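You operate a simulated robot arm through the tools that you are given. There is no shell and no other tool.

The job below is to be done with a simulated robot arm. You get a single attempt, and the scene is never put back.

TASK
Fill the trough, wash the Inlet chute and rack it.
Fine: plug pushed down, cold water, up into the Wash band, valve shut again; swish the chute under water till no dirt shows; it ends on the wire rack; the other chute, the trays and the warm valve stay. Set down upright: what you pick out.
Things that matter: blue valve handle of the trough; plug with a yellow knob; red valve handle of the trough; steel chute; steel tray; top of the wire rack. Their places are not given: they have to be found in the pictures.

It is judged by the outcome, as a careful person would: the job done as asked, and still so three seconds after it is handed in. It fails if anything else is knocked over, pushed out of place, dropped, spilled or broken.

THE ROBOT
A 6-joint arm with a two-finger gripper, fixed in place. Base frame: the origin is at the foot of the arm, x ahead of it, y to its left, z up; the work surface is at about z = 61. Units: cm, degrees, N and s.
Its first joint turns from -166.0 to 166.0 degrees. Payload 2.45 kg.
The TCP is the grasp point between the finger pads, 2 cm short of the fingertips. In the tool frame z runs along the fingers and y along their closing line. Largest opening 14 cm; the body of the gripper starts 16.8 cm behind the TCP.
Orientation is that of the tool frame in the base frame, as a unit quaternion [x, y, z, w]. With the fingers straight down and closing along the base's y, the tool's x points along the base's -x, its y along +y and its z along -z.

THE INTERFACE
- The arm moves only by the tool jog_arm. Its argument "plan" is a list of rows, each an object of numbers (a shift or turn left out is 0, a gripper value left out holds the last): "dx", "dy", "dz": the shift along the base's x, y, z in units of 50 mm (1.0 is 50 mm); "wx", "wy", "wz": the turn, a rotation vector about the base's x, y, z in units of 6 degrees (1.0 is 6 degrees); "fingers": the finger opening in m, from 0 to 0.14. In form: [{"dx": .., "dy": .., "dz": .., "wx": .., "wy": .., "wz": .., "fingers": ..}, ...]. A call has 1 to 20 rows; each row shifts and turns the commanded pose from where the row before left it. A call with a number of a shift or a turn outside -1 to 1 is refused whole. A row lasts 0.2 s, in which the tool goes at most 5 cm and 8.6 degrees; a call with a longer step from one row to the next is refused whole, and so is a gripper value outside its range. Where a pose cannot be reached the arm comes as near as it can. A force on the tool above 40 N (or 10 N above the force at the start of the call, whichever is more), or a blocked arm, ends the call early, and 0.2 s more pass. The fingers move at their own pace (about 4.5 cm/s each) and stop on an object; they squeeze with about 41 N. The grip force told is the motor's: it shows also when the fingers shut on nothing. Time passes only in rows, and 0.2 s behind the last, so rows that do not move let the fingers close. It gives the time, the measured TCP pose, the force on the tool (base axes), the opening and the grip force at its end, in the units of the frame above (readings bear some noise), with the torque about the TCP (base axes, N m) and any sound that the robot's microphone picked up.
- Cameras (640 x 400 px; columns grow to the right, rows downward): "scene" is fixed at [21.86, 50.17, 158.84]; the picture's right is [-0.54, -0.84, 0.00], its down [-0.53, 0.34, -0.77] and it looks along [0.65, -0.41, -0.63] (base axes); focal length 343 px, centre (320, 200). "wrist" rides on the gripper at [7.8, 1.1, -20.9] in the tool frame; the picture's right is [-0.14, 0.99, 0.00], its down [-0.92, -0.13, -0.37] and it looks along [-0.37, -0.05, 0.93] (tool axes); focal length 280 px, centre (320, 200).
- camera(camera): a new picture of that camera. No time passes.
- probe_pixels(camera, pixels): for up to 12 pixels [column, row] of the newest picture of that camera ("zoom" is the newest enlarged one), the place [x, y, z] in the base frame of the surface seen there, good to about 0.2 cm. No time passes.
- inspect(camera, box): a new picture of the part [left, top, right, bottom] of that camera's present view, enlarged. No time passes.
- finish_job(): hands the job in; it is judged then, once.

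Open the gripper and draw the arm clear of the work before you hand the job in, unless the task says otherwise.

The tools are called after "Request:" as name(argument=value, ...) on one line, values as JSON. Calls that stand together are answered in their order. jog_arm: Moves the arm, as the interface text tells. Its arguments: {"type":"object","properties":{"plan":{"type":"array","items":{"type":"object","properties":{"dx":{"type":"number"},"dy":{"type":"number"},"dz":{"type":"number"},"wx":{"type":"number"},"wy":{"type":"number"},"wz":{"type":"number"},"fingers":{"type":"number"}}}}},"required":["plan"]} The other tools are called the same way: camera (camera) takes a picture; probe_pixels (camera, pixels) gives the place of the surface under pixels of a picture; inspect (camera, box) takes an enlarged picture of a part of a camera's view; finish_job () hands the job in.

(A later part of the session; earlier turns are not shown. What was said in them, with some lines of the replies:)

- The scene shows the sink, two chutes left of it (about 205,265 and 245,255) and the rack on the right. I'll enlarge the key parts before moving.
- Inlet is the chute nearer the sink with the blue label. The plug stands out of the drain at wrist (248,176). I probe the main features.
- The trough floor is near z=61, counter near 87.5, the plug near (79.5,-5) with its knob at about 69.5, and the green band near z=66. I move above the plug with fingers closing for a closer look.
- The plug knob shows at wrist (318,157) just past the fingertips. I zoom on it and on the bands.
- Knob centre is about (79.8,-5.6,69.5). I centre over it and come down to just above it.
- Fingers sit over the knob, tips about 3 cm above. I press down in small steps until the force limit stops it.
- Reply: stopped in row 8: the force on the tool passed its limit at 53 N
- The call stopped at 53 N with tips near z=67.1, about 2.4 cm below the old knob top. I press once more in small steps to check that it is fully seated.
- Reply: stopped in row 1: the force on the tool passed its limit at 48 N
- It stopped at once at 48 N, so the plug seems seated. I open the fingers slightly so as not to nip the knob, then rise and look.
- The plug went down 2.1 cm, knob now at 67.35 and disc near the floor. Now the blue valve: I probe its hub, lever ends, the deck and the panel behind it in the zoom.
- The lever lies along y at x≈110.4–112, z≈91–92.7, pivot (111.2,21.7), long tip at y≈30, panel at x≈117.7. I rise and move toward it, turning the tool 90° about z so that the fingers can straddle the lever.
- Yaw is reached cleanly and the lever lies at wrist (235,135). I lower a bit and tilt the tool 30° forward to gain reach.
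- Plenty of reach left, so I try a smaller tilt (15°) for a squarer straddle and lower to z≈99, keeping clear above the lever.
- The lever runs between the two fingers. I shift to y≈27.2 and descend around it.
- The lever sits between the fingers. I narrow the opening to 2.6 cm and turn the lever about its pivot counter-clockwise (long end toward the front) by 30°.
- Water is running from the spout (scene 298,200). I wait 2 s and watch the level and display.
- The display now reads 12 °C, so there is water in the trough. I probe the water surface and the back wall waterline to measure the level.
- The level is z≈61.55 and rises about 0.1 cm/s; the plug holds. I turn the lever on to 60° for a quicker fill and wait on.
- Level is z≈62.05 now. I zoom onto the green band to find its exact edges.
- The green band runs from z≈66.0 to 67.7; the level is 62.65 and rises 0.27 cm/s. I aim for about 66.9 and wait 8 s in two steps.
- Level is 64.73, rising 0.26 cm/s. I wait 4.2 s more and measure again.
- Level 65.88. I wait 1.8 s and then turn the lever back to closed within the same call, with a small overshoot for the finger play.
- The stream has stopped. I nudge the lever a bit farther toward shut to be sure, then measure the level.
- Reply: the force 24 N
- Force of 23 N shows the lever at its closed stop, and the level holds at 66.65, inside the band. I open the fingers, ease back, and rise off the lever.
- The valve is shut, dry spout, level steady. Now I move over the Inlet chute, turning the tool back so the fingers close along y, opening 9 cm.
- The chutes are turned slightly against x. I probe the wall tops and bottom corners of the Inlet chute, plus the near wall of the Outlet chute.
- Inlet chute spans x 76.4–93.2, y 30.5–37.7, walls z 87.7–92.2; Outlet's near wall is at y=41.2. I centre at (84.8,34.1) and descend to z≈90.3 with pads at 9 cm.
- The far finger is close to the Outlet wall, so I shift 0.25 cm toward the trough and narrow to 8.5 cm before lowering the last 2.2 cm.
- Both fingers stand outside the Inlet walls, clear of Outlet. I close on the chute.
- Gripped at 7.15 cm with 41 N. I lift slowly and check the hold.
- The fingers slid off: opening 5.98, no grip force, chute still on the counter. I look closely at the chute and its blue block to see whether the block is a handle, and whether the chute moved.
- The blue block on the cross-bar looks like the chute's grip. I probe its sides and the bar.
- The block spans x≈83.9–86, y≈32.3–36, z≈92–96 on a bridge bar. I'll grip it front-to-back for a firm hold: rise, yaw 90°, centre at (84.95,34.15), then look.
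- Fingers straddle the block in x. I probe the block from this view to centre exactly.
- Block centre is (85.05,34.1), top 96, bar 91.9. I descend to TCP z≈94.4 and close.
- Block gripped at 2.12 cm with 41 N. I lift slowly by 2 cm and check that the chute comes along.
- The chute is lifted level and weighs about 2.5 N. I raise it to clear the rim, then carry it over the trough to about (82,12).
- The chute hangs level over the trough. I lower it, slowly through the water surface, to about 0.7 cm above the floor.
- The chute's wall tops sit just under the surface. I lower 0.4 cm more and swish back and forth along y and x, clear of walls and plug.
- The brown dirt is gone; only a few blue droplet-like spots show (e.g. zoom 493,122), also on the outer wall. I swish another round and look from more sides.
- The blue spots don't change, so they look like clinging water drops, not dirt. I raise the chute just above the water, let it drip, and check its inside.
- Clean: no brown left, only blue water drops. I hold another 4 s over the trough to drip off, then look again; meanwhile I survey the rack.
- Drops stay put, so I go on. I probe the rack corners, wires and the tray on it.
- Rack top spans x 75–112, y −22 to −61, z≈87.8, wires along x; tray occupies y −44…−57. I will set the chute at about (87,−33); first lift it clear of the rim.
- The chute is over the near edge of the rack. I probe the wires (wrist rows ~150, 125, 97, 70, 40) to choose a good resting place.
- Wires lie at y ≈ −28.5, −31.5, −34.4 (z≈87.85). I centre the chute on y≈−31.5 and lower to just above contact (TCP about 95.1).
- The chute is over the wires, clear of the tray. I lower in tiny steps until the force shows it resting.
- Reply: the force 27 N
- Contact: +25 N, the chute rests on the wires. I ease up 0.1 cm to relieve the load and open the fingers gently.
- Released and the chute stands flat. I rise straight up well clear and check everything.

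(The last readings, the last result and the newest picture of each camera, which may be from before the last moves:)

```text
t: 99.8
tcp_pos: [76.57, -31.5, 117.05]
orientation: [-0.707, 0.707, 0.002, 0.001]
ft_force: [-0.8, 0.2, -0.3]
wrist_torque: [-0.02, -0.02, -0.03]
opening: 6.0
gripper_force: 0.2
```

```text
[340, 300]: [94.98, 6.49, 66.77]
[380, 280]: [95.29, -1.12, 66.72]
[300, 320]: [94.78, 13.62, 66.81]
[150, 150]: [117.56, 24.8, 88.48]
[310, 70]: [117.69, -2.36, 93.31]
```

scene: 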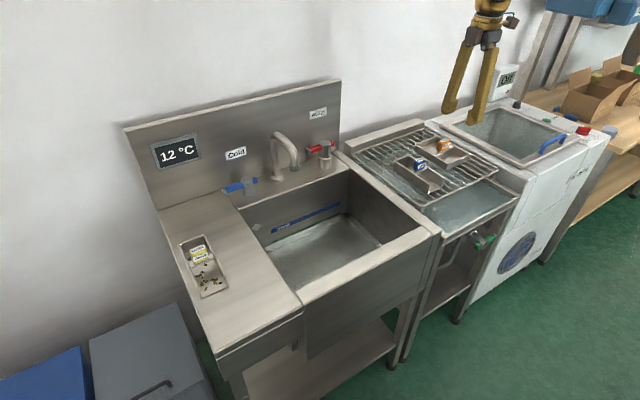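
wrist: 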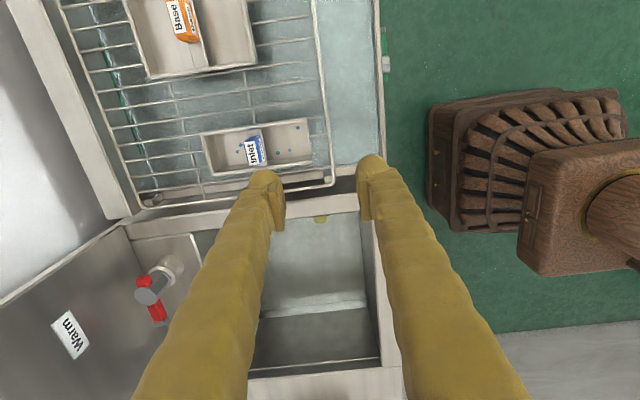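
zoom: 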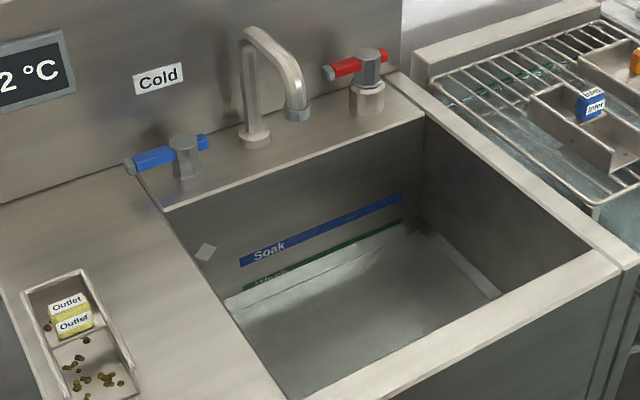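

The level holds at about 66.75, the chute stands on the rack. I check for remaining dirt under the bridge from the wrist view and look for any trickle at the spout, repeating the earlier level probe.

Request:
inspect(camera="wrist", box=[190, 100, 330, 190])

Request:
inspect(camera="scene", box=[220, 130, 320, 200])

Request:
inspect(camera="scene", box=[240, 180, 400, 290])

Request:
probe_pixels(camera="zoom", pixels=[[380, 230], [330, 280], [200, 300], [400, 250], [300, 300]])

```text
4.44 times, centred on (260, 145) of wrist
```

zoom: 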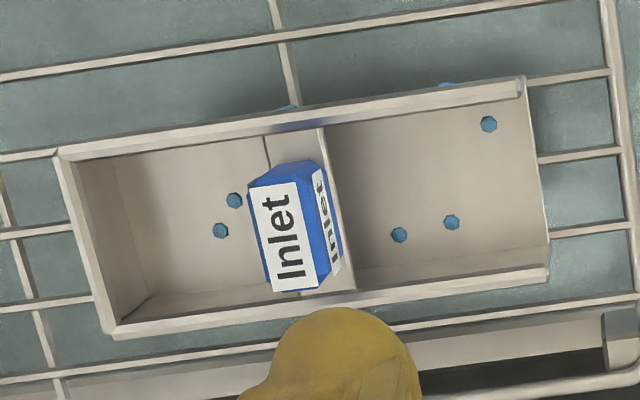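

```text
5.71 times, centred on (270, 165) of scene
```

zoom: 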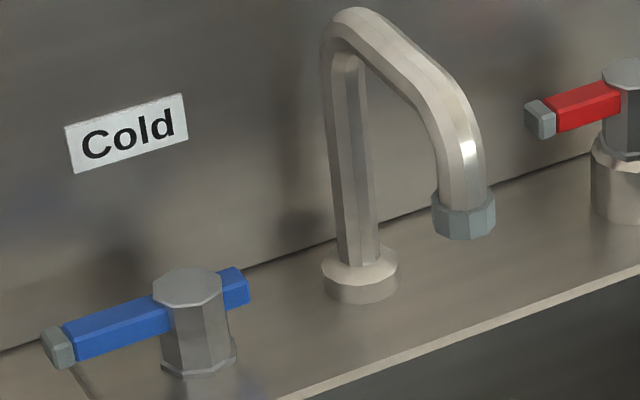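

```text
3.64 times, centred on (320, 235) of scene
```

zoom: 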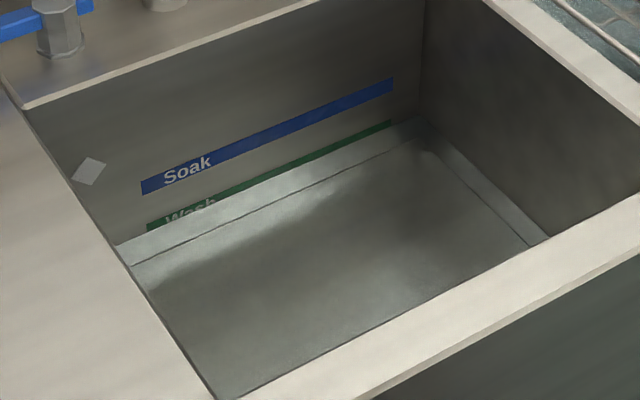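

```text
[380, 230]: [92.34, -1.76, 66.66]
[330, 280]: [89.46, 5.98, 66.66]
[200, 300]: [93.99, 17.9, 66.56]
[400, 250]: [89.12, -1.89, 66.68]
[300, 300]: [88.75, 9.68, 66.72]
```

All good: level 66.66 in the Wash band, spout dry, levers in their start positions, chute clean and upright on the rack. I open the gripper fully and draw the arm up a little.

Request:
jog_arm(plan=[{"dz": 0.5, "dx": -0.5, "fingers": 0.12}, {"dz": 0.5, "dx": -0.5}, {"dz": 0.3}, {}, {}, {}])

Request:
camera(camera="scene")

```text
t: 101.2
tcp_pos: [71.45, -31.49, 123.69]
orientation: [-0.707, 0.708, 0.001, 0.002]
ft_force: [-0.3, -0.3, 0.2]
wrist_torque: [-0.01, 0.0, 0.02]
opening: 11.98
gripper_force: 0.1
```

```text
taken
```

scene: 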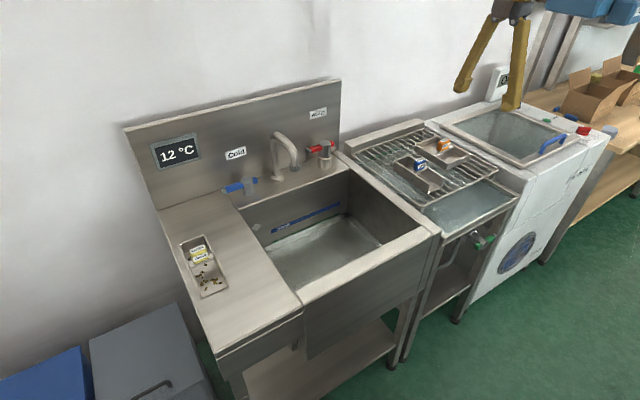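

The arm is clear, the gripper is open and the scene is as asked, so I hand the job in.

Request:
finish_job()

```text
The job is handed in.
```

The trough is filled, and the Inlet chute is washed and standing upright on the wire rack. I've handed the job in.

- **Plug:** pushed down about 2 cm until it stopped. The water level has held steady since.
- **Water:** only the cold valve was opened. The level is about z = 66.7, inside the Wash band (66.0 to 67.7), and the display reads 12 °C. The valve is back at its stop and the spout is dry.
- **Wash:** I swished the chute under water in two rounds, and no brown dirt shows. A few blue spots remain; I took them for clinging water drops because more swishing didn't change them.
- **Rack:** the chute sits flat across the wires at about (87, -31.5), clear of the tray.
- **Everything else:** the Outlet chute, the tray and the warm valve were not touched and look unmoved in the final picture.

My first grip, on the chute's side walls, slipped off as I lifted. The chute stayed on the counter, and I lifted it by the blue block instead.
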